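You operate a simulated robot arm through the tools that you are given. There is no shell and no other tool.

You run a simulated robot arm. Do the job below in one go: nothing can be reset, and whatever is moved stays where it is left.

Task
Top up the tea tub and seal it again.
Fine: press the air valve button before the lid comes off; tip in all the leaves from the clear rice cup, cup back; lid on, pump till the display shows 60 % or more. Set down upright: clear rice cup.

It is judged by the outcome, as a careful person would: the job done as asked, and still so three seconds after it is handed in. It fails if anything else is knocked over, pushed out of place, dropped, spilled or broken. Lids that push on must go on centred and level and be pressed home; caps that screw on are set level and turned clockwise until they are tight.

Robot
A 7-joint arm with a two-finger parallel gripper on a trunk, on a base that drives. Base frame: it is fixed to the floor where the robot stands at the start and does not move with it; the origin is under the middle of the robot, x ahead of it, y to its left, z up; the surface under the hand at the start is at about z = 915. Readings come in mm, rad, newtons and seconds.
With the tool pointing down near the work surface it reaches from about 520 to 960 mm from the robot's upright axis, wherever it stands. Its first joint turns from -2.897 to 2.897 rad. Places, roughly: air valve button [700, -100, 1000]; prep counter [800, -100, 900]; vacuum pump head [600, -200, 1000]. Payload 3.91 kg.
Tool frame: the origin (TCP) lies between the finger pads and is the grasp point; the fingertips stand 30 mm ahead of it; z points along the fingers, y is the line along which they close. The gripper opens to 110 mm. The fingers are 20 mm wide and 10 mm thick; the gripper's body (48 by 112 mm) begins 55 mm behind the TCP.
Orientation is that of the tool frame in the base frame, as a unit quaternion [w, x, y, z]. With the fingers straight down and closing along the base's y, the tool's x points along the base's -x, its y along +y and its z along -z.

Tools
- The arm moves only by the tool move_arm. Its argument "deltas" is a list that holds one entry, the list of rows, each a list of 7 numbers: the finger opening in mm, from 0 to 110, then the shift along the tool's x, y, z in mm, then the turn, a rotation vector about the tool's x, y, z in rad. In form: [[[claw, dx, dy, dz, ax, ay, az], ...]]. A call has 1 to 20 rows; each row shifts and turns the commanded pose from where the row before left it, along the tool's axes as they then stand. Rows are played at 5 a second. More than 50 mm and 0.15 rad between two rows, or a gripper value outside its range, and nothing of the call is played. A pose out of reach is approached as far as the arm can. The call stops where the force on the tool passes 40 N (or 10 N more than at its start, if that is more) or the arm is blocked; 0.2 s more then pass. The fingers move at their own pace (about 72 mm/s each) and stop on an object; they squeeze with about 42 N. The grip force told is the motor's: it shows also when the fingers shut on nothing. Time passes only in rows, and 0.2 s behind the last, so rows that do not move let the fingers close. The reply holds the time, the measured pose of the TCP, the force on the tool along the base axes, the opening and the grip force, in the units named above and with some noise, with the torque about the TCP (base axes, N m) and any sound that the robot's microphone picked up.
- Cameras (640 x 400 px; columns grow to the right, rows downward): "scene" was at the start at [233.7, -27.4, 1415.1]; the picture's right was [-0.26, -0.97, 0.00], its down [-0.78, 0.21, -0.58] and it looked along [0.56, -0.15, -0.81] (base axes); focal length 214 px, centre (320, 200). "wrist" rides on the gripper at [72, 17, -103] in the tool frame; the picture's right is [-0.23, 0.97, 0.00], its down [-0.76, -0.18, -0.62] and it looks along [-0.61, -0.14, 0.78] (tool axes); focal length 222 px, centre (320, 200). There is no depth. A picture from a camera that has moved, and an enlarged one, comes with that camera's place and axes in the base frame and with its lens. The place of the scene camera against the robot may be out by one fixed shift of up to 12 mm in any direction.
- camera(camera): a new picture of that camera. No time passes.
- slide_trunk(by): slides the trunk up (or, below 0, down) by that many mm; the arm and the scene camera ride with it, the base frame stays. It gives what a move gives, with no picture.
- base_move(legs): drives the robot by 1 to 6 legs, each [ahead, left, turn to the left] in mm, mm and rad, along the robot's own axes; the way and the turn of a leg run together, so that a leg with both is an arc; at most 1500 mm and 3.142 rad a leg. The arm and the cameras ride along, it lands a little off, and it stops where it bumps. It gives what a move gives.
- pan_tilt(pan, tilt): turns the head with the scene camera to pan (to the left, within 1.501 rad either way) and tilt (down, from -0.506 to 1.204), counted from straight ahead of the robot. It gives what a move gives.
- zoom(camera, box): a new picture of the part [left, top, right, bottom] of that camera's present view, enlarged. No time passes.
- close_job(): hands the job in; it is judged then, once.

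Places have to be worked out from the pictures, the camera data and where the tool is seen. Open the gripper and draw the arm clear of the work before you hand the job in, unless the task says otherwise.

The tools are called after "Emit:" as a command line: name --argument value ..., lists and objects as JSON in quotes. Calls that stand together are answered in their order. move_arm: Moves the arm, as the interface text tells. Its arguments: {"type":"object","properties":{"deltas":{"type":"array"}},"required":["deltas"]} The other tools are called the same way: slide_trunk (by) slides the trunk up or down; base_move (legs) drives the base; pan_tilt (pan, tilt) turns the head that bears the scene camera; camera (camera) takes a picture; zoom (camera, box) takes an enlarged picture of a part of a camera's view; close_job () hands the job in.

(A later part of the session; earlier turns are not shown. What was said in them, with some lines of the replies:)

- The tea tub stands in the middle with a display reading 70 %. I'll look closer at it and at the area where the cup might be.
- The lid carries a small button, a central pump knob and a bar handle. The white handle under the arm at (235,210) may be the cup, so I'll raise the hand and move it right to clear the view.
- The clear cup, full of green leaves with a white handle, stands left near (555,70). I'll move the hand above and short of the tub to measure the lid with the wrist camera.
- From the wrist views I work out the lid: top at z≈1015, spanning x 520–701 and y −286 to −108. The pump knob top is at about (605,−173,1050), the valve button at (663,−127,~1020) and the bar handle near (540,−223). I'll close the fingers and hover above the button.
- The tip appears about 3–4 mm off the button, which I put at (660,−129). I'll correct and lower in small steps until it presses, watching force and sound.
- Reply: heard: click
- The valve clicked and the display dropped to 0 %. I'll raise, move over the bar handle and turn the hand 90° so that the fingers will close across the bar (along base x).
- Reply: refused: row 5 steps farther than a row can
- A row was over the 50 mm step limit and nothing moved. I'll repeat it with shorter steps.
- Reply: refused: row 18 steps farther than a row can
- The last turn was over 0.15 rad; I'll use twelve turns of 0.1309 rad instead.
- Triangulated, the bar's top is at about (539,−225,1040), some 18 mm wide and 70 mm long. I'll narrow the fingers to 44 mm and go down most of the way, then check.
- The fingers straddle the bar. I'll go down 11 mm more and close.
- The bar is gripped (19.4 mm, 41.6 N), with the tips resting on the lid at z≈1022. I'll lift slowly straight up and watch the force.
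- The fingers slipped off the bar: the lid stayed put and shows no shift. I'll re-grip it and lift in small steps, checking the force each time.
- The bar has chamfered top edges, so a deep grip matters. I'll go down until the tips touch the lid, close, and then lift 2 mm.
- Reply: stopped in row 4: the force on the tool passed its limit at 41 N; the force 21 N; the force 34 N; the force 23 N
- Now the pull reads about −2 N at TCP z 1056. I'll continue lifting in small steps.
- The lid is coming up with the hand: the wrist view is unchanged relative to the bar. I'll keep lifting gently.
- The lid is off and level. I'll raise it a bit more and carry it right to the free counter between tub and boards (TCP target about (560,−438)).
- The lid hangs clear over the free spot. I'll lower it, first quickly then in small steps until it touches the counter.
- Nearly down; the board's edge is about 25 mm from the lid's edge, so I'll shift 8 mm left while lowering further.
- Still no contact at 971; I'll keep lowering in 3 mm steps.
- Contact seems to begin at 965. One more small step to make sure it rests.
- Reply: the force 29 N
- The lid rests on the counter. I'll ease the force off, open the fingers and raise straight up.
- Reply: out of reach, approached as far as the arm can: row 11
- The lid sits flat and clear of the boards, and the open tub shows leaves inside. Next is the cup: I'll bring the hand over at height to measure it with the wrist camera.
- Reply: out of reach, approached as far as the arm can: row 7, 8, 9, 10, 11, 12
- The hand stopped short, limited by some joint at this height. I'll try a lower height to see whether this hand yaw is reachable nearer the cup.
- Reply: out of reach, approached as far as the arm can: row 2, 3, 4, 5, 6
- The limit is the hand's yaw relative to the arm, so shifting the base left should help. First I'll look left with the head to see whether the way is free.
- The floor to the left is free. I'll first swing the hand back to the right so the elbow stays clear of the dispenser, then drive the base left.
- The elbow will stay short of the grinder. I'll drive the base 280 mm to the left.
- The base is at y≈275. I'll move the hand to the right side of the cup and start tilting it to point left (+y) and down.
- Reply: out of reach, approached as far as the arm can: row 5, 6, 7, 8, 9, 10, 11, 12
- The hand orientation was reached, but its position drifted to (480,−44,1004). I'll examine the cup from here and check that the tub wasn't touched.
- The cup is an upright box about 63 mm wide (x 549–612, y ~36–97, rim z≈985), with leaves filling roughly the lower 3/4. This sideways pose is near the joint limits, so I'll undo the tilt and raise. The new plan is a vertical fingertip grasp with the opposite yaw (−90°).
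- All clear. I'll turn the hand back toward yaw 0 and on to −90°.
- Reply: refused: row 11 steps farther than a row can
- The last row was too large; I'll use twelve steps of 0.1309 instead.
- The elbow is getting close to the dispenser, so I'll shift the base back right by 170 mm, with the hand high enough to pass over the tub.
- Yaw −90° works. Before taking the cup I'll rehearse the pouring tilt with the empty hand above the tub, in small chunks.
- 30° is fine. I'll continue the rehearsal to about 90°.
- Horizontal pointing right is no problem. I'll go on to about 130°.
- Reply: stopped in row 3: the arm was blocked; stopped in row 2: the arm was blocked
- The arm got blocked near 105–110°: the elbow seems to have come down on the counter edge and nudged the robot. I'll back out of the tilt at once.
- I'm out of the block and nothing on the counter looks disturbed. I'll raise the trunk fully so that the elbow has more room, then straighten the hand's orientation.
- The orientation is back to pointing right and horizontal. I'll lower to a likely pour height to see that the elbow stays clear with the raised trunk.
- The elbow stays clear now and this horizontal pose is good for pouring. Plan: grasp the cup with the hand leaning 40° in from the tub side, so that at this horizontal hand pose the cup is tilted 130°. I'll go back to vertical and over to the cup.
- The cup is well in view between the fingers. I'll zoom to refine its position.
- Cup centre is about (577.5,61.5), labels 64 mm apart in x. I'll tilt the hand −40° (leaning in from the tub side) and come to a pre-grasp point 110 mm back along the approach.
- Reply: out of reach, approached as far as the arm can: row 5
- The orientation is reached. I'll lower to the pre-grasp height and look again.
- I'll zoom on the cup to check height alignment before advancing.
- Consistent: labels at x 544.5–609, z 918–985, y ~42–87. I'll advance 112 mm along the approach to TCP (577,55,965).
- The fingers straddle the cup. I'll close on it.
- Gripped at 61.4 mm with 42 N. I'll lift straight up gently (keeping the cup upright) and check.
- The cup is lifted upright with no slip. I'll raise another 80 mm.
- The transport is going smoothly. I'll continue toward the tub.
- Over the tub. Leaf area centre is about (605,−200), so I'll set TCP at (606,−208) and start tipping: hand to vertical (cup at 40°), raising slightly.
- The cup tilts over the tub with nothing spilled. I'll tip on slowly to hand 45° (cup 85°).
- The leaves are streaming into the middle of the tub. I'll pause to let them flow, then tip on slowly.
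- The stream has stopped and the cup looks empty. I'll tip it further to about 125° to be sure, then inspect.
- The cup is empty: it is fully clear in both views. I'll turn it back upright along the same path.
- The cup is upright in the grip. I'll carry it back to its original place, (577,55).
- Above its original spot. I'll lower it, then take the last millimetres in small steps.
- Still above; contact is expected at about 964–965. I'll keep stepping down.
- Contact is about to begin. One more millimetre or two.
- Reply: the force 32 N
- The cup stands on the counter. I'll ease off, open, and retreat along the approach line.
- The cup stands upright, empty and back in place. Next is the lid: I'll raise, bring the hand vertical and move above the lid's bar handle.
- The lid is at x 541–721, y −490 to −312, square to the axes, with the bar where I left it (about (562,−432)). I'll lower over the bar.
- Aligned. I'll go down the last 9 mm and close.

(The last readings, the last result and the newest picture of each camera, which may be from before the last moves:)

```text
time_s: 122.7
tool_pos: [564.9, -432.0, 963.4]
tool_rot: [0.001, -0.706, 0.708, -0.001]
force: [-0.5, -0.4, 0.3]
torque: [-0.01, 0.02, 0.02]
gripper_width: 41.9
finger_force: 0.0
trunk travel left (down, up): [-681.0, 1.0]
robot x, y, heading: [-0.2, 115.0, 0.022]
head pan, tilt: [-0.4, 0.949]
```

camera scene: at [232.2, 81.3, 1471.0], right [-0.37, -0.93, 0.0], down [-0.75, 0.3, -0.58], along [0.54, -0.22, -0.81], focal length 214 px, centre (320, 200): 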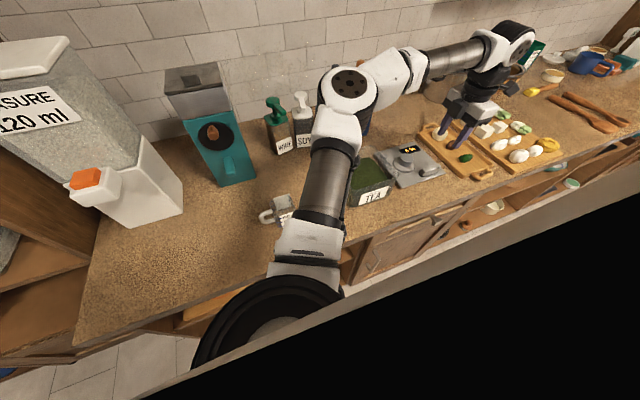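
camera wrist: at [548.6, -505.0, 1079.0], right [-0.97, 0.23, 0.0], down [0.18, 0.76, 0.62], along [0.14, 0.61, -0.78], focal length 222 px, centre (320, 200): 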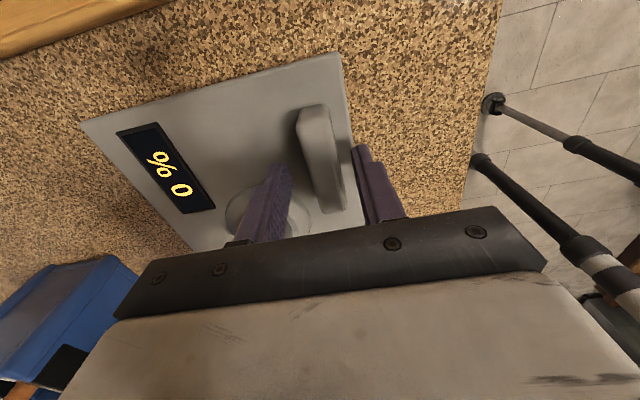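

I'll nudge x by −2.5 mm to centre on the bar and close.

Emit:
move_arm --deltas '[[[42, 0, 2.5, 0, 0, 0, 0], [30, 0, 0, 0, 0, 0, 0], [20, 0, 0, 0, 0, 0, 0], [0, 0, 0, 0, 0, 0, 0], [0, 0, 0, 0, 0, 0, 0], [0, 0, 0, 0, 0, 0, 0]]]'

Emit:
camera --camera "wrist"

```text
time_s: 124.1
tool_pos: [563.2, -433.7, 964.0]
tool_rot: [0.001, -0.707, 0.708, 0.0]
force: [-0.4, -2.2, 3.5]
torque: [0.07, 0.08, 0.03]
gripper_width: 19.5
finger_force: 41.8
trunk travel left (down, up): [-681.0, 1.0]
robot x, y, heading: [2.5, 117.5, 0.02]
head pan, tilt: [-0.4, 0.949]
```

```text
taken
camera wrist: at [546.5, -505.4, 1067.0], right [-0.97, 0.23, 0.0], down [0.18, 0.76, 0.62], along [0.14, 0.61, -0.78], focal length 222 px, centre (320, 200)
```

wrist: 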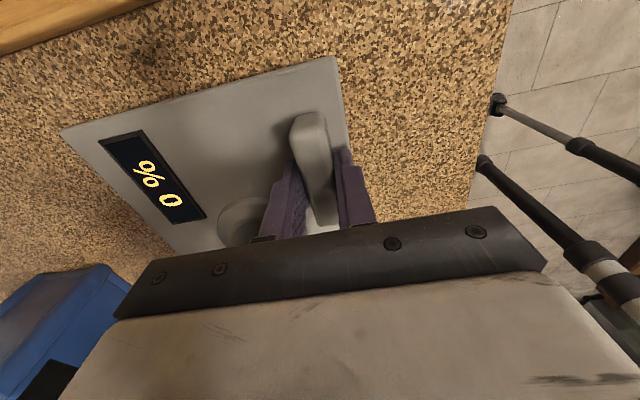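

Gripped at 19.5 mm. I'll lift gently.

Emit:
move_arm --deltas '[[[0, 0, 0, -2, 0, 0, 0], [0, 0, 0, -2, 0, 0, 0], [0, 0, 0, -3, 0, 0, 0], [0, 0, 0, -4, 0, 0, 0], [0, 0, 0, -6, 0, 0, 0], [0, 0, 0, -8, 0, 0, 0], [0, 0, 0, 0, 0, 0, 0]]]'

Emit:
camera --camera "wrist"

Emit:
zoom --camera "scene" --box '[350, 70, 530, 210]'

```text
time_s: 125.7
tool_pos: [562.1, -431.8, 988.2]
tool_rot: [0.001, -0.706, 0.708, 0.0]
force: [-0.5, 0.0, -1.6]
torque: [-0.04, 0.09, 0.01]
gripper_width: 19.5
finger_force: 41.3
trunk travel left (down, up): [-681.0, 1.0]
robot x, y, heading: [2.1, 112.7, 0.018]
head pan, tilt: [-0.4, 0.949]
```

```text
taken
camera wrist: at [545.6, -505.4, 1091.9], right [-0.97, 0.23, 0.0], down [0.18, 0.76, 0.62], along [0.14, 0.61, -0.78], focal length 222 px, centre (320, 200)
```

wrist: 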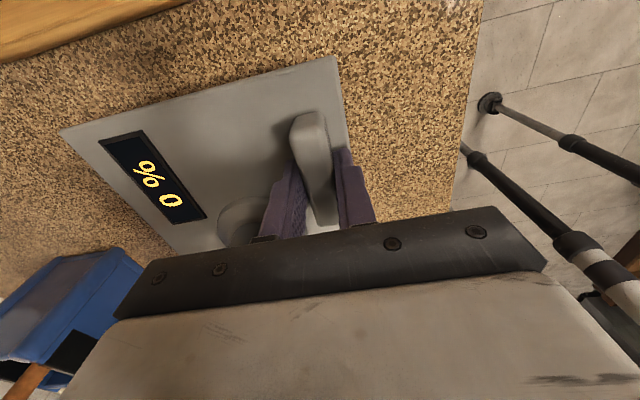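

```text
2.86 times, centred on (440, 140) of scene
camera zoom: at [232.4, 81.1, 1470.9], right [-0.37, -0.93, 0.0], down [-0.75, 0.3, -0.58], along [0.54, -0.22, -0.81], focal length 613 px, centre (-23, 371)
```

zoom: 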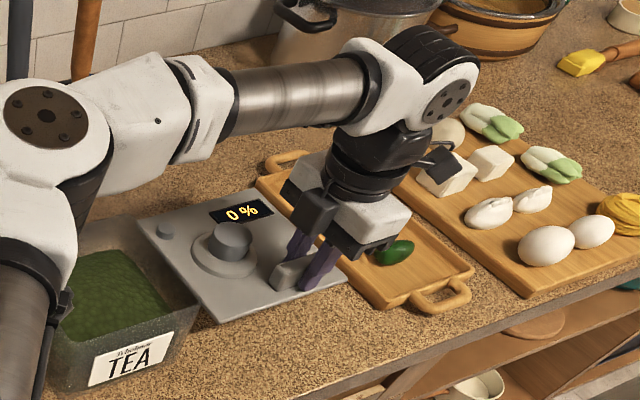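

The lid is in hand and level. I'll raise it to z≈1120 and carry it back over the tub.

Emit:
move_arm --deltas '[[[0, 0, 0, -12, 0, 0, 0], [0, 0, 0, -20, 0, 0, 0], [0, 0, 0, -20, 0, 0, 0], [0, 0, 0, -20, 0, 0, 0], [0, 0, 0, -20, 0, 0, 0], [0, 0, 0, -20, 0, 0, 0], [0, 0, 0, -12, 0, 0, 0], [0, -6, 1, -8, 0, 0, 0], [0, -15, 2, 0, 0, 0, 0], [0, -22, 2, 0, 0, 0, 0], [0, -22, 3, 0, 0, 0, 0], [0, -22, 3, 0, 0, 0, 0], [0, -22, 3, 0, 0, 0, 0], [0, -22, 2, 0, 0, 0, 0], [0, -22, 2, 0, 0, 0, 0], [0, -22, 2, 0, 0, 0, 0], [0, -20, 2, 0, 0, 0, 0], [0, -10, 0, 0, 0, 0, 0], [0, 0, 0, 0, 0, 0, 0]]]'

Emit:
camera --camera "wrist"

Emit:
camera --camera "scene"

```text
time_s: 129.7
tool_pos: [539.4, -227.0, 1121.1]
tool_rot: [0.001, -0.707, 0.708, -0.001]
force: [0.5, 0.2, -2.1]
torque: [-0.03, 0.1, 0.04]
gripper_width: 19.5
finger_force: 42.0
trunk travel left (down, up): [-681.0, 1.0]
robot x, y, heading: [3.5, 115.6, 0.017]
head pan, tilt: [-0.4, 0.949]
```

```text
taken
camera wrist: at [524.1, -299.5, 1224.5], right [-0.97, 0.23, 0.0], down [0.18, 0.76, 0.62], along [0.14, 0.61, -0.78], focal length 222 px, centre (320, 200)
```

wrist: 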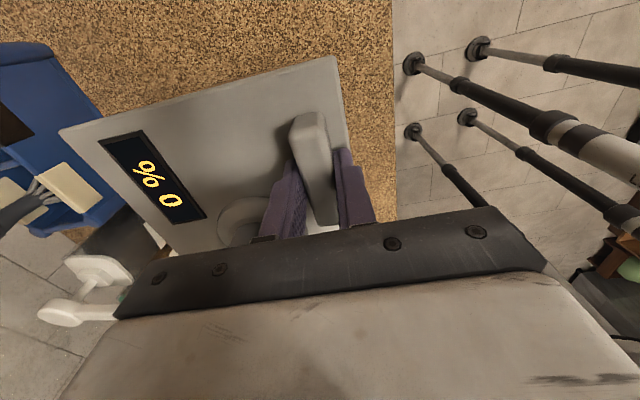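

```text
taken
camera scene: at [232.3, 81.2, 1470.9], right [-0.37, -0.93, 0.0], down [-0.75, 0.3, -0.58], along [0.54, -0.22, -0.81], focal length 214 px, centre (320, 200)
```

scene: 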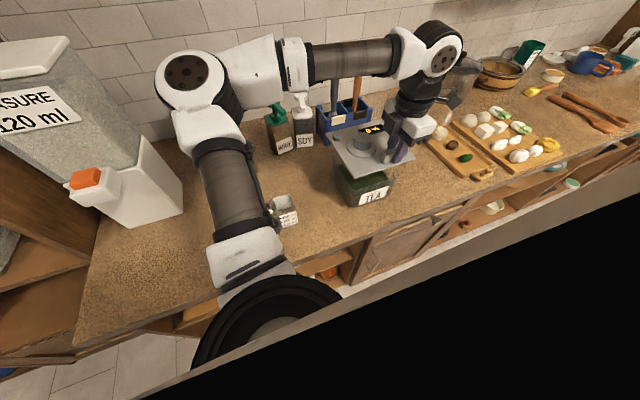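

Lid corner relative to the hand computes to (520,−284), matching its original seat within about 1 mm. I'll take a couple of still readings to average out noise, lowering part way.

Emit:
move_arm --deltas '[[[0, 0, 0, 10, 0, 0, 0], [0, 0, 0, 15, 0, 0, 0], [0, 0, 0, 10, 0, 0, 0], [0, 0, 0, 0, 0, 0, 0]]]'

Emit:
move_arm --deltas '[[[0, 0, 0, 0, 0, 0, 0]]]'

Emit:
move_arm --deltas '[[[0, 0, 0, 0, 0, 0, 0]]]'

Emit:
move_arm --deltas '[[[0, 0, 0, 0, 0, 0, 0]]]'

Emit:
zoom --camera "scene" --box '[310, 100, 450, 220]'

```text
time_s: 130.7
tool_pos: [539.0, -227.3, 1085.6]
tool_rot: [0.0, -0.706, 0.708, 0.0]
force: [0.0, 0.1, -1.7]
torque: [-0.03, 0.07, 0.02]
gripper_width: 19.5
finger_force: 42.1
trunk travel left (down, up): [-681.0, 1.0]
robot x, y, heading: [2.9, 111.0, 0.025]
head pan, tilt: [-0.4, 0.949]
```

```text
time_s: 131.1
tool_pos: [540.1, -227.5, 1085.5]
tool_rot: [0.001, -0.707, 0.708, 0.0]
force: [0.3, -0.4, -1.5]
torque: [-0.04, 0.09, -0.01]
gripper_width: 19.8
finger_force: 42.6
trunk travel left (down, up): [-681.0, 1.0]
robot x, y, heading: [0.8, 114.6, 0.024]
head pan, tilt: [-0.4, 0.949]
```

```text
time_s: 131.5
tool_pos: [539.5, -226.2, 1086.0]
tool_rot: [0.0, -0.706, 0.708, -0.001]
force: [0.0, 0.3, -1.6]
torque: [-0.03, 0.08, 0.0]
gripper_width: 19.5
finger_force: 42.0
trunk travel left (down, up): [-681.0, 1.0]
robot x, y, heading: [-0.6, 117.0, 0.022]
head pan, tilt: [-0.4, 0.949]
```

```text
time_s: 131.9
tool_pos: [538.2, -226.6, 1084.7]
tool_rot: [0.001, -0.707, 0.708, -0.001]
force: [-0.1, -0.5, -1.6]
torque: [-0.04, 0.06, -0.01]
gripper_width: 19.7
finger_force: 41.9
trunk travel left (down, up): [-681.0, 1.0]
robot x, y, heading: [0.6, 114.6, 0.016]
head pan, tilt: [-0.4, 0.949]
```

```text
3.33 times, centred on (380, 160) of scene
camera zoom: at [232.3, 81.2, 1470.9], right [-0.37, -0.93, 0.0], down [-0.75, 0.3, -0.58], along [0.54, -0.22, -0.81], focal length 715 px, centre (120, 333)
```

zoom: 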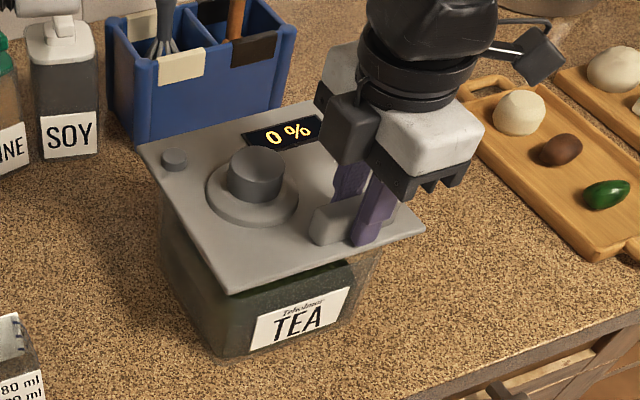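

Mean is (539.3,−226.9), against the original seated (540.2,−225.5). I'll nudge +0.8 mm in both and lower to just above the seat.

Emit:
move_arm --deltas '[[[0, -0.8, -0.8, 6, 0, 0, 0], [0, 0, 0, 6, 0, 0, 0], [0, 0, 0, 5, 0, 0, 0], [0, 0, 0, 0, 0, 0, 0]]]'

Emit:
move_arm --deltas '[[[0, 0, 0, 2, 0, 0, 0], [0, 0, 0, 0, 0, 0, 0]]]'

Emit:
move_arm --deltas '[[[0, 0, 0, 2, 0, 0, 0], [0, 0, 0, 0, 0, 0, 0]]]'

Emit:
move_arm --deltas '[[[0, 0, 0, 2, 0, 0, 0], [0, 0, 0, 0, 0, 0, 0]]]'

```text
time_s: 132.9
tool_pos: [541.1, -225.4, 1069.8]
tool_rot: [0.001, -0.706, 0.708, -0.001]
force: [-1.3, 0.2, -1.5]
torque: [-0.02, 0.07, -0.01]
gripper_width: 19.6
finger_force: 42.7
trunk travel left (down, up): [-681.0, 1.0]
robot x, y, heading: [2.5, 112.6, 0.02]
head pan, tilt: [-0.4, 0.949]
```

```text
time_s: 133.5
tool_pos: [540.5, -225.8, 1066.6]
tool_rot: [0.0, -0.706, 0.708, -0.001]
force: [0.4, -0.5, -1.1]
torque: [-0.07, 0.14, -0.04]
gripper_width: 19.7
finger_force: 42.2
trunk travel left (down, up): [-681.0, 1.0]
robot x, y, heading: [2.2, 115.6, 0.02]
head pan, tilt: [-0.4, 0.949]
```

```text
time_s: 134.1
tool_pos: [540.3, -225.5, 1065.0]
tool_rot: [-0.001, 0.707, -0.707, -0.001]
force: [-0.6, -0.4, -1.1]
torque: [-0.06, 0.03, 0.03]
gripper_width: 19.4
finger_force: 41.9
trunk travel left (down, up): [-681.0, 1.0]
robot x, y, heading: [2.7, 116.0, 0.019]
head pan, tilt: [-0.4, 0.949]
```

```text
time_s: 134.7
tool_pos: [540.4, -226.3, 1062.6]
tool_rot: [0.0, -0.707, 0.707, 0.0]
force: [0.4, 0.6, -1.2]
torque: [-0.03, 0.08, -0.01]
gripper_width: 19.6
finger_force: 41.6
trunk travel left (down, up): [-681.0, 1.0]
robot x, y, heading: [0.9, 115.9, 0.016]
head pan, tilt: [-0.4, 0.949]
```

No resistance so far and the position is spot on. I'll continue in 2 mm steps.

Emit:
move_arm --deltas '[[[0, 0, 0, 2, 0, 0, 0], [0, 0, 0, 0, 0, 0, 0]]]'

Emit:
move_arm --deltas '[[[0, 0, 0, 2, 0, 0, 0], [0, 0, 0, 0, 0, 0, 0]]]'

Emit:
move_arm --deltas '[[[0, 0, 0, 2, 0, 0, 0], [0, 0, 0, 0, 0, 0, 0]]]'

Emit:
move_arm --deltas '[[[0, 0, 0, 1.5, 0, 0, 0], [0, 0, 0, 0, 0, 0, 0]]]'

```text
time_s: 135.3
tool_pos: [541.0, -226.6, 1060.8]
tool_rot: [0.002, -0.707, 0.707, -0.001]
force: [-0.2, -0.1, -1.2]
torque: [-0.05, 0.11, 0.0]
gripper_width: 19.4
finger_force: 42.5
trunk travel left (down, up): [-681.0, 1.0]
robot x, y, heading: [-1.8, 116.2, 0.024]
head pan, tilt: [-0.4, 0.949]
```

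```text
time_s: 135.9
tool_pos: [540.6, -226.7, 1058.7]
tool_rot: [0.001, -0.707, 0.708, -0.001]
force: [0.2, -0.6, -0.9]
torque: [-0.07, 0.08, -0.02]
gripper_width: 19.6
finger_force: 42.1
trunk travel left (down, up): [-681.0, 1.0]
robot x, y, heading: [-0.3, 112.8, 0.018]
head pan, tilt: [-0.4, 0.949]
```

```text
time_s: 136.5
tool_pos: [539.5, -226.2, 1058.3]
tool_rot: [0.001, -0.706, 0.708, 0.0]
force: [0.6, 0.2, -0.5]
torque: [-0.04, 0.07, 0.03]
gripper_width: 19.4
finger_force: 41.6
trunk travel left (down, up): [-681.0, 1.0]
robot x, y, heading: [1.9, 115.5, 0.019]
head pan, tilt: [-0.4, 0.949]
```

```text
time_s: 137.1
tool_pos: [541.5, -226.2, 1056.5]
tool_rot: [0.0, -0.707, 0.708, -0.001]
force: [0.3, 0.9, -1.1]
torque: [-0.01, 0.1, 0.01]
gripper_width: 19.6
finger_force: 41.8
trunk travel left (down, up): [-681.0, 1.0]
robot x, y, heading: [2.0, 111.0, 0.018]
head pan, tilt: [-0.4, 0.949]
```

Still free at 1056.5, so the plug seems to be entering. I'll go on by 1.5 mm steps.

Emit:
move_arm --deltas '[[[0, 0, 0, 1.5, 0, 0, 0], [0, 0, 0, 0, 0, 0, 0]]]'

Emit:
move_arm --deltas '[[[0, 0, 0, 1.5, 0, 0, 0], [0, 0, 0, 0, 0, 0, 0]]]'

Emit:
move_arm --deltas '[[[0, 0, 0, 1.5, 0, 0, 0], [0, 0, 0, 0, 0, 0, 0]]]'

Emit:
zoom --camera "scene" --box '[310, 100, 450, 220]'

```text
time_s: 137.7
tool_pos: [540.3, -224.8, 1055.4]
tool_rot: [0.001, -0.706, 0.708, -0.001]
force: [-0.6, -0.5, -1.1]
torque: [-0.03, 0.07, -0.02]
gripper_width: 19.3
finger_force: 41.4
trunk travel left (down, up): [-681.0, 1.0]
robot x, y, heading: [2.9, 114.5, 0.023]
head pan, tilt: [-0.4, 0.949]
```

```text
time_s: 138.3
tool_pos: [541.3, -225.3, 1053.5]
tool_rot: [0.001, -0.707, 0.707, -0.001]
force: [-0.5, -1.0, -0.8]
torque: [-0.06, 0.07, 0.03]
gripper_width: 19.4
finger_force: 41.9
trunk travel left (down, up): [-681.0, 1.0]
robot x, y, heading: [1.8, 113.2, 0.025]
head pan, tilt: [-0.4, 0.949]
```

```text
time_s: 138.9
tool_pos: [539.6, -226.2, 1052.4]
tool_rot: [0.0, -0.707, 0.707, -0.002]
force: [0.7, -0.5, 2.8]
torque: [0.35, 0.05, -0.09]
gripper_width: 19.6
finger_force: 42.2
trunk travel left (down, up): [-681.0, 1.0]
robot x, y, heading: [1.3, 114.0, 0.014]
head pan, tilt: [-0.4, 0.949]
```

```text
3.33 times, centred on (380, 160) of scene
camera zoom: at [232.2, 81.4, 1471.1], right [-0.37, -0.93, 0.0], down [-0.75, 0.3, -0.58], along [0.54, -0.22, -0.81], focal length 715 px, centre (120, 333)
```

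zoom: 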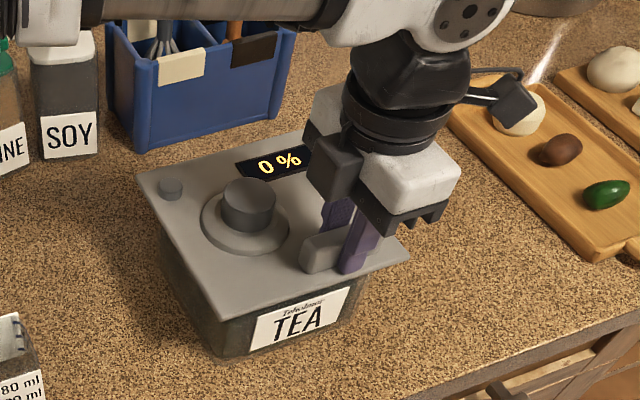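

Contact at 1052.4, the same as the original seat height. I'll press down gently to seat, then release.

Emit:
move_arm --deltas '[[[0, 0, 0, 1, 0, 0, 0], [0, 0, 0, 0, 0, 0, 0]]]'

Emit:
move_arm --deltas '[[[0, 0, 0, 1, 0, 0, 0], [0, 0, 0, 0, 0, 0, 0]]]'

Emit:
move_arm --deltas '[[[0, 0, 0, -1.5, 0, 0, 0], [20, 0, 0, 0, 0, 0, 0], [30, 0, 0, 0, 0, 0, 0], [42, 0, 0, 0, 0, 0, 0], [42, 0, 0, 0, 0, 0, 0], [42, 0, 0, -10, 0, 0, 0], [42, 0, 0, -30, 0, 0, 0], [42, 0, 0, -30, 0, 0, 0], [42, 0, 0, -20, 0, 0, 0], [42, 0, 0, 0, 0, 0, 0]]]'

Emit:
camera --camera "wrist"

Emit:
zoom --camera "scene" --box '[310, 100, 450, 220]'

```text
time_s: 139.5
tool_pos: [539.6, -225.7, 1051.7]
tool_rot: [0.0, -0.707, 0.708, -0.002]
force: [3.9, -2.7, 13.6]
torque: [1.22, 0.07, -0.24]
gripper_width: 19.3
finger_force: 42.4
trunk travel left (down, up): [-681.0, 1.0]
robot x, y, heading: [2.4, 113.8, 0.022]
head pan, tilt: [-0.4, 0.949]
```

```text
time_s: 140.1
tool_pos: [539.2, -226.2, 1051.8]
tool_rot: [0.001, -0.706, 0.708, -0.003]
force: [4.4, -5.8, 24.7]
torque: [0.85, 0.06, -0.11]
gripper_width: 19.6
finger_force: 42.0
trunk travel left (down, up): [-681.0, 1.0]
robot x, y, heading: [-1.6, 115.5, 0.016]
head pan, tilt: [-0.4, 0.949]
```

```text
time_s: 142.3
tool_pos: [540.9, -226.6, 1143.7]
tool_rot: [0.0, -0.707, 0.707, -0.001]
force: [-0.1, 0.6, -0.3]
torque: [-0.04, 0.0, 0.02]
gripper_width: 42.2
finger_force: 0.0
trunk travel left (down, up): [-681.0, 1.0]
robot x, y, heading: [0.5, 110.3, 0.02]
head pan, tilt: [-0.4, 0.949]
```

```text
taken
camera wrist: at [525.1, -300.0, 1245.7], right [-0.97, 0.23, 0.0], down [0.18, 0.76, 0.62], along [0.14, 0.61, -0.78], focal length 222 px, centre (320, 200)
```

wrist: 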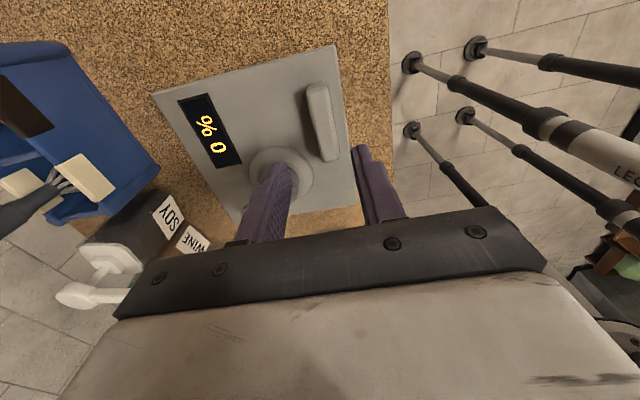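

```text
3.33 times, centred on (380, 160) of scene
camera zoom: at [232.3, 81.3, 1470.9], right [-0.37, -0.93, 0.0], down [-0.75, 0.3, -0.58], along [0.54, -0.22, -0.81], focal length 715 px, centre (120, 333)
```

zoom: 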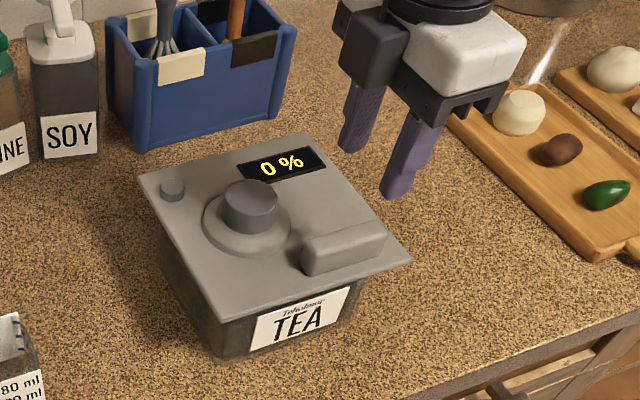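

The lid sits level and centred. Now the pump: I'll close the fingers and hover over the knob at (604,−173).

Emit:
move_arm --deltas '[[[20, -15, -15, 0, 0, 0, 0], [0, -20, -25, 0, 0, 0, 0], [0, -18, -23.5, 0, 0, 0, 0], [0, 0, 0, 20, 0, 0, 0], [0, 0, 0, 10, 0, 0, 0], [0, 0, 0, 0, 0, 0, 0]]]'

Emit:
camera --camera "wrist"

Emit:
zoom --camera "scene" --box '[310, 100, 450, 220]'

```text
time_s: 143.7
tool_pos: [604.7, -174.9, 1113.0]
tool_rot: [0.0, -0.707, 0.707, 0.0]
force: [0.4, 0.4, 1.0]
torque: [0.01, -0.03, -0.03]
gripper_width: 0.0
finger_force: 37.8
trunk travel left (down, up): [-681.0, 1.0]
robot x, y, heading: [-1.1, 112.0, 0.021]
head pan, tilt: [-0.4, 0.949]
```

```text
taken
camera wrist: at [588.6, -247.9, 1215.8], right [-0.97, 0.23, 0.0], down [0.18, 0.76, 0.62], along [0.14, 0.61, -0.78], focal length 222 px, centre (320, 200)
```

wrist: 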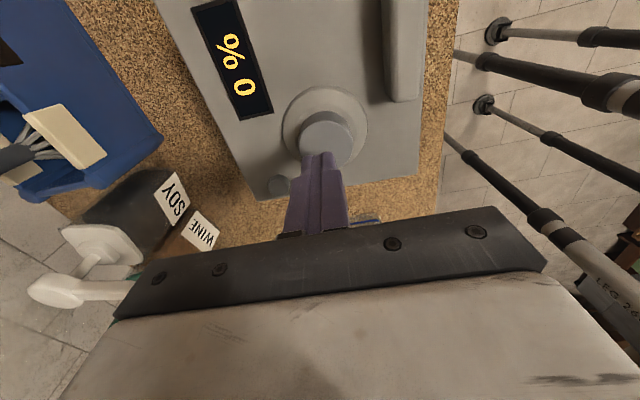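

```text
3.33 times, centred on (380, 160) of scene
camera zoom: at [232.3, 81.2, 1471.0], right [-0.37, -0.93, 0.0], down [-0.75, 0.3, -0.58], along [0.54, -0.22, -0.81], focal length 715 px, centre (120, 333)
```

zoom: 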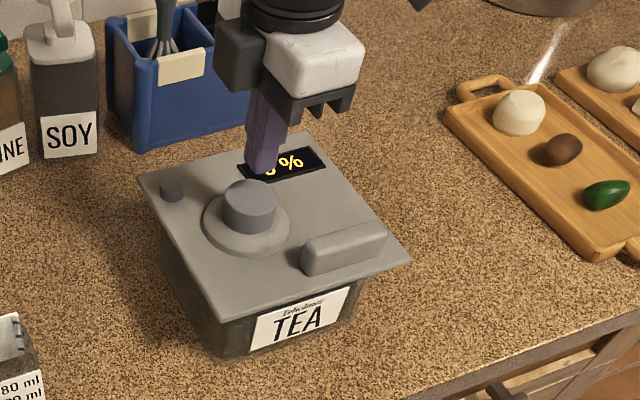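

The tips are above the knob. I'll lower onto it and press in steps to learn its stroke and force.

Emit:
move_arm --deltas '[[[0, 0, 2, 15, 0, 0, 0], [0, 0, 0, 10, 0, 0, 0], [0, 0, 0, 0, 0, 0, 0]]]'

Emit:
move_arm --deltas '[[[0, 0, 0, 4, 0, 0, 0], [0, 0, 0, 0, 0, 0, 0]]]'

Emit:
move_arm --deltas '[[[0, 0, 0, 4, 0, 0, 0], [0, 0, 0, 0, 0, 0, 0]]]'

Emit:
move_arm --deltas '[[[0, 0, 0, 4, 0, 0, 0], [0, 0, 0, 0, 0, 0, 0]]]'

Emit:
camera --camera "wrist"

```text
time_s: 144.5
tool_pos: [603.0, -174.5, 1087.4]
tool_rot: [-0.001, 0.707, -0.707, 0.0]
force: [-0.2, -0.4, -0.3]
torque: [-0.01, -0.01, -0.01]
gripper_width: 0.0
finger_force: 37.7
trunk travel left (down, up): [-681.0, 1.0]
robot x, y, heading: [3.0, 111.2, 0.015]
head pan, tilt: [-0.4, 0.949]
```

```text
time_s: 145.1
tool_pos: [601.6, -174.1, 1083.4]
tool_rot: [0.0, -0.707, 0.707, 0.0]
force: [0.3, -0.7, 0.6]
torque: [-0.07, -0.02, 0.02]
gripper_width: 0.0
finger_force: 37.9
trunk travel left (down, up): [-681.0, 1.0]
robot x, y, heading: [3.2, 113.8, 0.023]
head pan, tilt: [-0.4, 0.949]
```

```text
time_s: 145.7
tool_pos: [601.2, -173.5, 1078.4]
tool_rot: [0.001, -0.707, 0.708, 0.001]
force: [1.3, 0.3, 1.6]
torque: [0.01, -0.01, 0.03]
gripper_width: 0.2
finger_force: 37.4
trunk travel left (down, up): [-681.0, 1.0]
robot x, y, heading: [1.9, 114.6, 0.017]
head pan, tilt: [-0.4, 0.949]
```

```text
time_s: 146.3
tool_pos: [601.2, -174.8, 1075.0]
tool_rot: [0.0, -0.706, 0.708, -0.002]
force: [0.2, 0.4, 3.2]
torque: [0.04, 0.0, 0.03]
gripper_width: 0.0
finger_force: 38.0
trunk travel left (down, up): [-681.0, 1.0]
robot x, y, heading: [1.7, 116.1, 0.017]
head pan, tilt: [-0.4, 0.949]
heard: click
```

```text
taken
camera wrist: at [585.0, -247.2, 1177.5], right [-0.97, 0.23, 0.0], down [0.18, 0.76, 0.62], along [0.14, 0.61, -0.78], focal length 222 px, centre (320, 200)
```

wrist: 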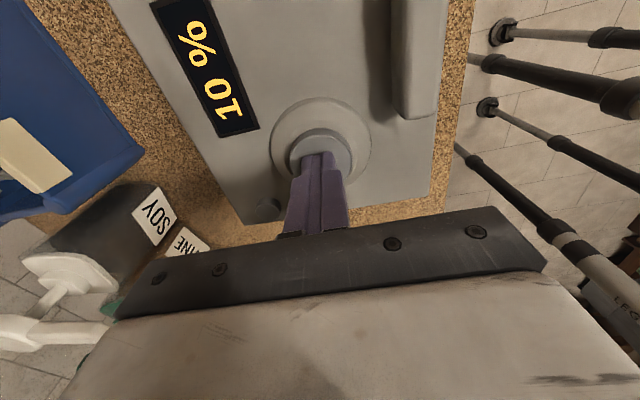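

One stroke gives a click and 10 %. I'll pump several more full strokes.

Emit:
move_arm --deltas '[[[0, 0, 0, -7, 0, 0, 0], [0, 0, 0, -7, 0, 0, 0], [0, 0, 0, 0, 0, 0, 0], [0, 0, 0, 7, 0, 0, 0], [0, 0, 0, 7, 0, 0, 0], [0, 0, 0, 0, 0, 0, 0], [0, 0, 0, -7, 0, 0, 0], [0, 0, 0, -7, 0, 0, 0], [0, 0, 0, 0, 0, 0, 0], [0, 0, 0, 7, 0, 0, 0], [0, 0, 0, 7, 0, 0, 0], [0, 0, 0, 0, 0, 0, 0], [0, 0, 0, -7, 0, 0, 0], [0, 0, 0, -7, 0, 0, 0], [0, 0, 0, 0, 0, 0, 0]]]'

Emit:
zoom --camera "wrist" --box '[100, 0, 400, 240]'

```text
time_s: 149.5
tool_pos: [603.4, -173.6, 1088.1]
tool_rot: [0.001, -0.706, 0.708, 0.0]
force: [-0.2, -0.6, 0.3]
torque: [0.0, 0.02, 0.02]
gripper_width: 0.2
finger_force: 37.2
trunk travel left (down, up): [-681.0, 1.0]
robot x, y, heading: [-1.5, 116.1, 0.019]
head pan, tilt: [-0.4, 0.949]
heard: click, click
```

```text
1.67 times, centred on (250, 120) of wrist
camera zoom: at [587.2, -245.6, 1191.2], right [-0.97, 0.23, 0.0], down [0.18, 0.76, 0.62], along [0.14, 0.61, -0.78], focal length 370 px, centre (437, 333)
```

zoom: 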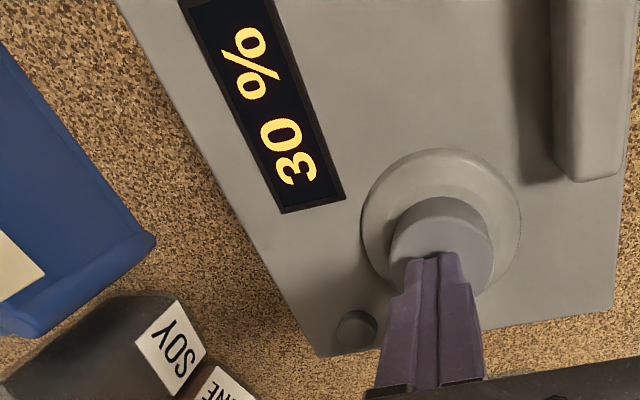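

The display shows 30 % after three strokes. Next, three more.

Emit:
move_arm --deltas '[[[0, 0, 0, 7, 0, 0, 0], [0, 0, 0, 7, 0, 0, 0], [0, 0, 0, 0, 0, 0, 0], [0, 0, 0, -7, 0, 0, 0], [0, 0, 0, -7, 0, 0, 0], [0, 0, 0, 0, 0, 0, 0], [0, 0, 0, 7, 0, 0, 0], [0, 0, 0, 7, 0, 0, 0], [0, 0, 0, 0, 0, 0, 0], [0, 0, 0, -7, 0, 0, 0], [0, 0, 0, -7, 0, 0, 0], [0, 0, 0, 0, 0, 0, 0], [0, 0, 0, 7, 0, 0, 0], [0, 0, 0, 7, 0, 0, 0], [0, 0, 0, 0, 0, 0, 0], [0, 0, 0, -7, 0, 0, 0], [0, 0, 0, -7, 0, 0, 0], [0, 0, 0, 0, 0, 0, 0]]]'

Emit:
zoom --camera "wrist" --box '[100, 0, 400, 240]'

```text
time_s: 153.3
tool_pos: [601.6, -174.5, 1087.7]
tool_rot: [0.001, -0.707, 0.708, -0.001]
force: [-0.2, -0.2, -0.9]
torque: [0.01, -0.03, 0.01]
gripper_width: 0.2
finger_force: 37.6
trunk travel left (down, up): [-681.0, 1.0]
robot x, y, heading: [-2.4, 117.7, 0.019]
head pan, tilt: [-0.4, 0.949]
heard: click, click, click
```

```text
1.67 times, centred on (250, 120) of wrist
camera zoom: at [586.3, -246.4, 1191.0], right [-0.97, 0.23, 0.0], down [0.18, 0.76, 0.62], along [0.14, 0.61, -0.78], focal length 370 px, centre (437, 333)
```

zoom: 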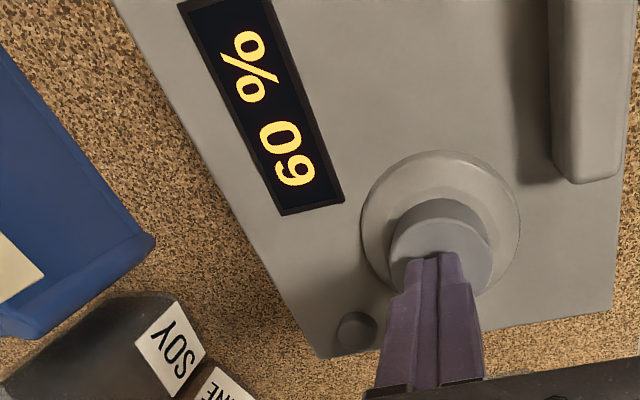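

60 % reached. Two more strokes for margin against any slow loss.

Emit:
move_arm --deltas '[[[0, 0, 0, 7, 0, 0, 0], [0, 0, 0, 7, 0, 0, 0], [0, 0, 0, 0, 0, 0, 0], [0, 0, 0, -7, 0, 0, 0], [0, 0, 0, -7, 0, 0, 0], [0, 0, 0, 0, 0, 0, 0], [0, 0, 0, 7, 0, 0, 0], [0, 0, 0, 7, 0, 0, 0], [0, 0, 0, 0, 0, 0, 0], [0, 0, 0, -7, 0, 0, 0], [0, 0, 0, -10, 0, 0, 0], [0, 0, 0, -30, 0, 0, 0], [0, 0, 0, -30, 0, 0, 0], [0, 0, 0, 0, 0, 0, 0]]]'

Emit:
camera --camera "wrist"

Emit:
zoom --camera "scene" --box '[240, 90, 450, 240]'

```text
time_s: 156.3
tool_pos: [600.8, -172.8, 1153.0]
tool_rot: [0.001, -0.707, 0.708, -0.001]
force: [-0.5, 0.6, -0.6]
torque: [-0.01, -0.02, 0.04]
gripper_width: 0.0
finger_force: 37.8
trunk travel left (down, up): [-681.0, 1.0]
robot x, y, heading: [1.5, 114.5, 0.017]
head pan, tilt: [-0.4, 0.949]
heard: click, click
```

```text
taken
camera wrist: at [584.9, -245.0, 1255.5], right [-0.97, 0.23, 0.0], down [0.18, 0.76, 0.62], along [0.14, 0.61, -0.78], focal length 222 px, centre (320, 200)
```

wrist: 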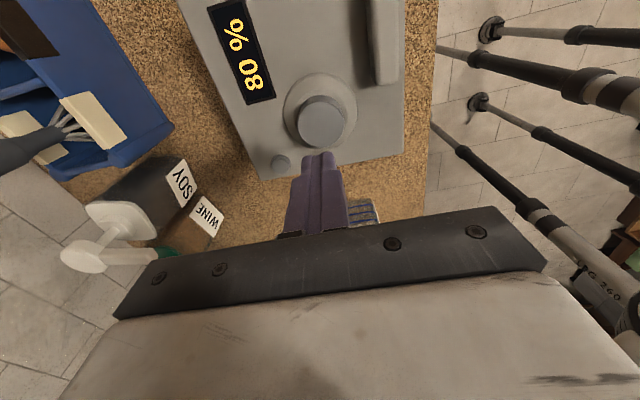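

```text
2.67 times, centred on (345, 165) of scene
camera zoom: at [232.4, 81.3, 1470.9], right [-0.37, -0.93, 0.0], down [-0.75, 0.3, -0.58], along [0.54, -0.22, -0.81], focal length 572 px, centre (253, 293)
```

zoom: 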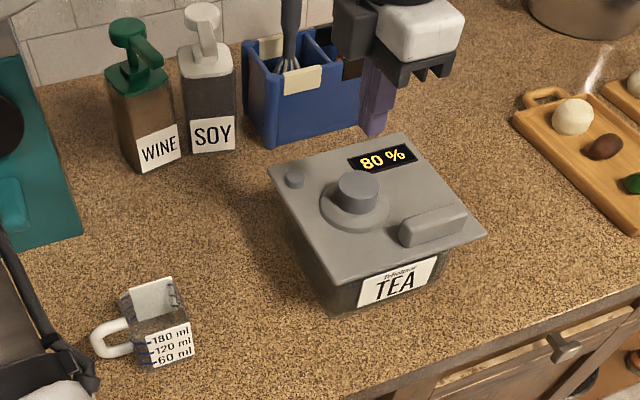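

The display shows 80 %, with lid level and cup upright. I'll draw the hand back and open it, then do a final check including the inside of the cup.

Emit:
move_arm --deltas '[[[0, 10, 20, 0, 0, 0, 0], [30, 20, 30, 0, 0, 0, 0], [60, 25, 30, 0, 0, 0, 0], [90, 25, 30, 0, 0, 0, 0], [110, 20, 15, 0, 0, 0, 0], [110, 0, 0, 0, 0, 0, 0], [110, 0, 0, 0, 0, 0, 0], [110, 0, 0, 0, 0, 0, 0]]]'

Emit:
camera --camera "scene"

Emit:
zoom --camera "scene" --box '[250, 180, 310, 230]'

Emit:
zoom --camera "scene" --box '[320, 110, 440, 220]'

Emit:
camera --camera "wrist"

```text
time_s: 158.1
tool_pos: [478.2, -273.9, 1150.1]
tool_rot: [-0.001, 0.707, -0.707, 0.0]
force: [0.4, -0.1, -0.6]
torque: [-0.03, -0.02, -0.02]
gripper_width: 110.3
finger_force: 0.0
trunk travel left (down, up): [-681.0, 1.0]
robot x, y, heading: [0.9, 111.8, 0.023]
head pan, tilt: [-0.4, 0.949]
```

```text
taken
camera scene: at [232.2, 81.4, 1471.0], right [-0.37, -0.93, 0.0], down [-0.75, 0.3, -0.58], along [0.54, -0.22, -0.81], focal length 214 px, centre (320, 200)
```

scene: 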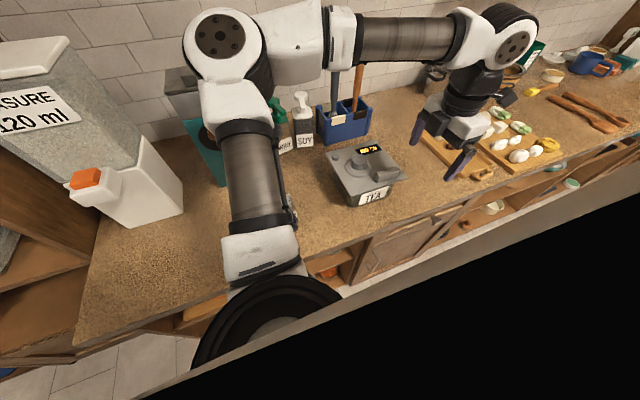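

```text
8.00 times, centred on (280, 205) of scene
camera zoom: at [232.2, 81.4, 1471.0], right [-0.37, -0.93, 0.0], down [-0.75, 0.3, -0.58], along [0.54, -0.22, -0.81], focal length 1716 px, centre (640, 160)
```

zoom: 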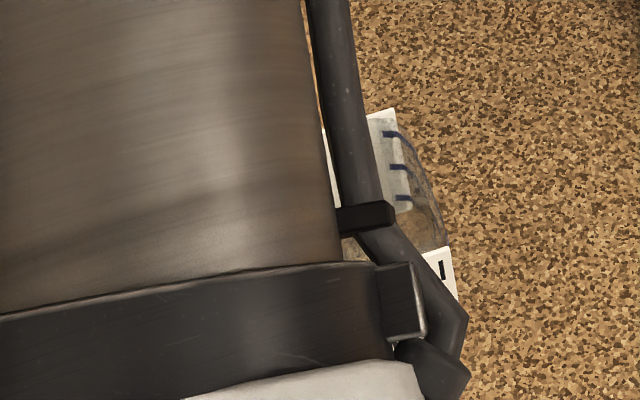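

```text
3.64 times, centred on (380, 165) of scene
camera zoom: at [232.2, 81.4, 1471.0], right [-0.37, -0.93, 0.0], down [-0.75, 0.3, -0.58], along [0.54, -0.22, -0.81], focal length 780 px, centre (102, 327)
```

zoom: 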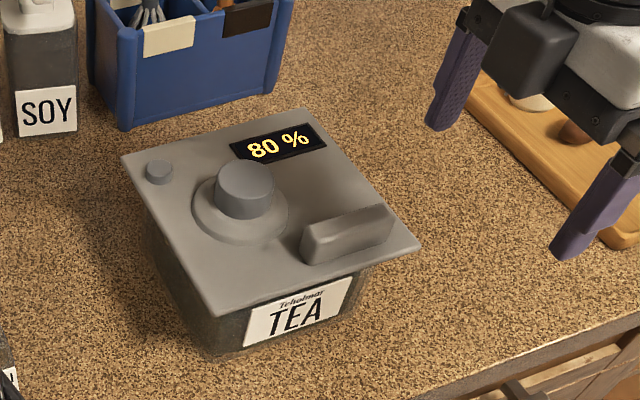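

```text
taken
camera wrist: at [462.9, -346.1, 1252.8], right [-0.97, 0.23, 0.0], down [0.18, 0.76, 0.62], along [0.14, 0.61, -0.78], focal length 222 px, centre (320, 200)
```

wrist: 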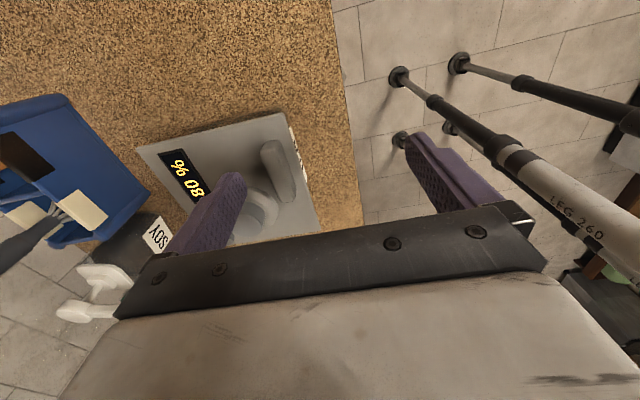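

The tub is sealed and holding 80 % after several seconds. The cup stands empty at its place, nothing else is disturbed, and the open hand is clear of the work, so I'll hand the job in.

Emit:
close_job

```text
The job is handed in.
```

The tea tub is topped up and sealed again, with its display showing 80 %. I've handed the job in.

- **Valve and lid:** I pressed the air valve button before anything else, and the display dropped to 0 %. My first lift slipped off the lid's handle. The lid didn't move, and the second, slower lift took it off cleanly.
- **Leaves:** I tipped in all the leaves from the clear rice cup; it looked fully clear in both cameras afterwards. The cup is back in its original place, upright.
- **Seal:** The lid went back level and centred at its original height. I pressed it down at about 25 N through the handle and then pumped eight strokes. The display held 80 % in the last pictures.

While I rehearsed the pour with an empty hand, the arm was blocked, most likely by its elbow touching the counter, and this nudged the robot's base slightly. I backed out at once, and the pictures showed nothing on the counter moved.
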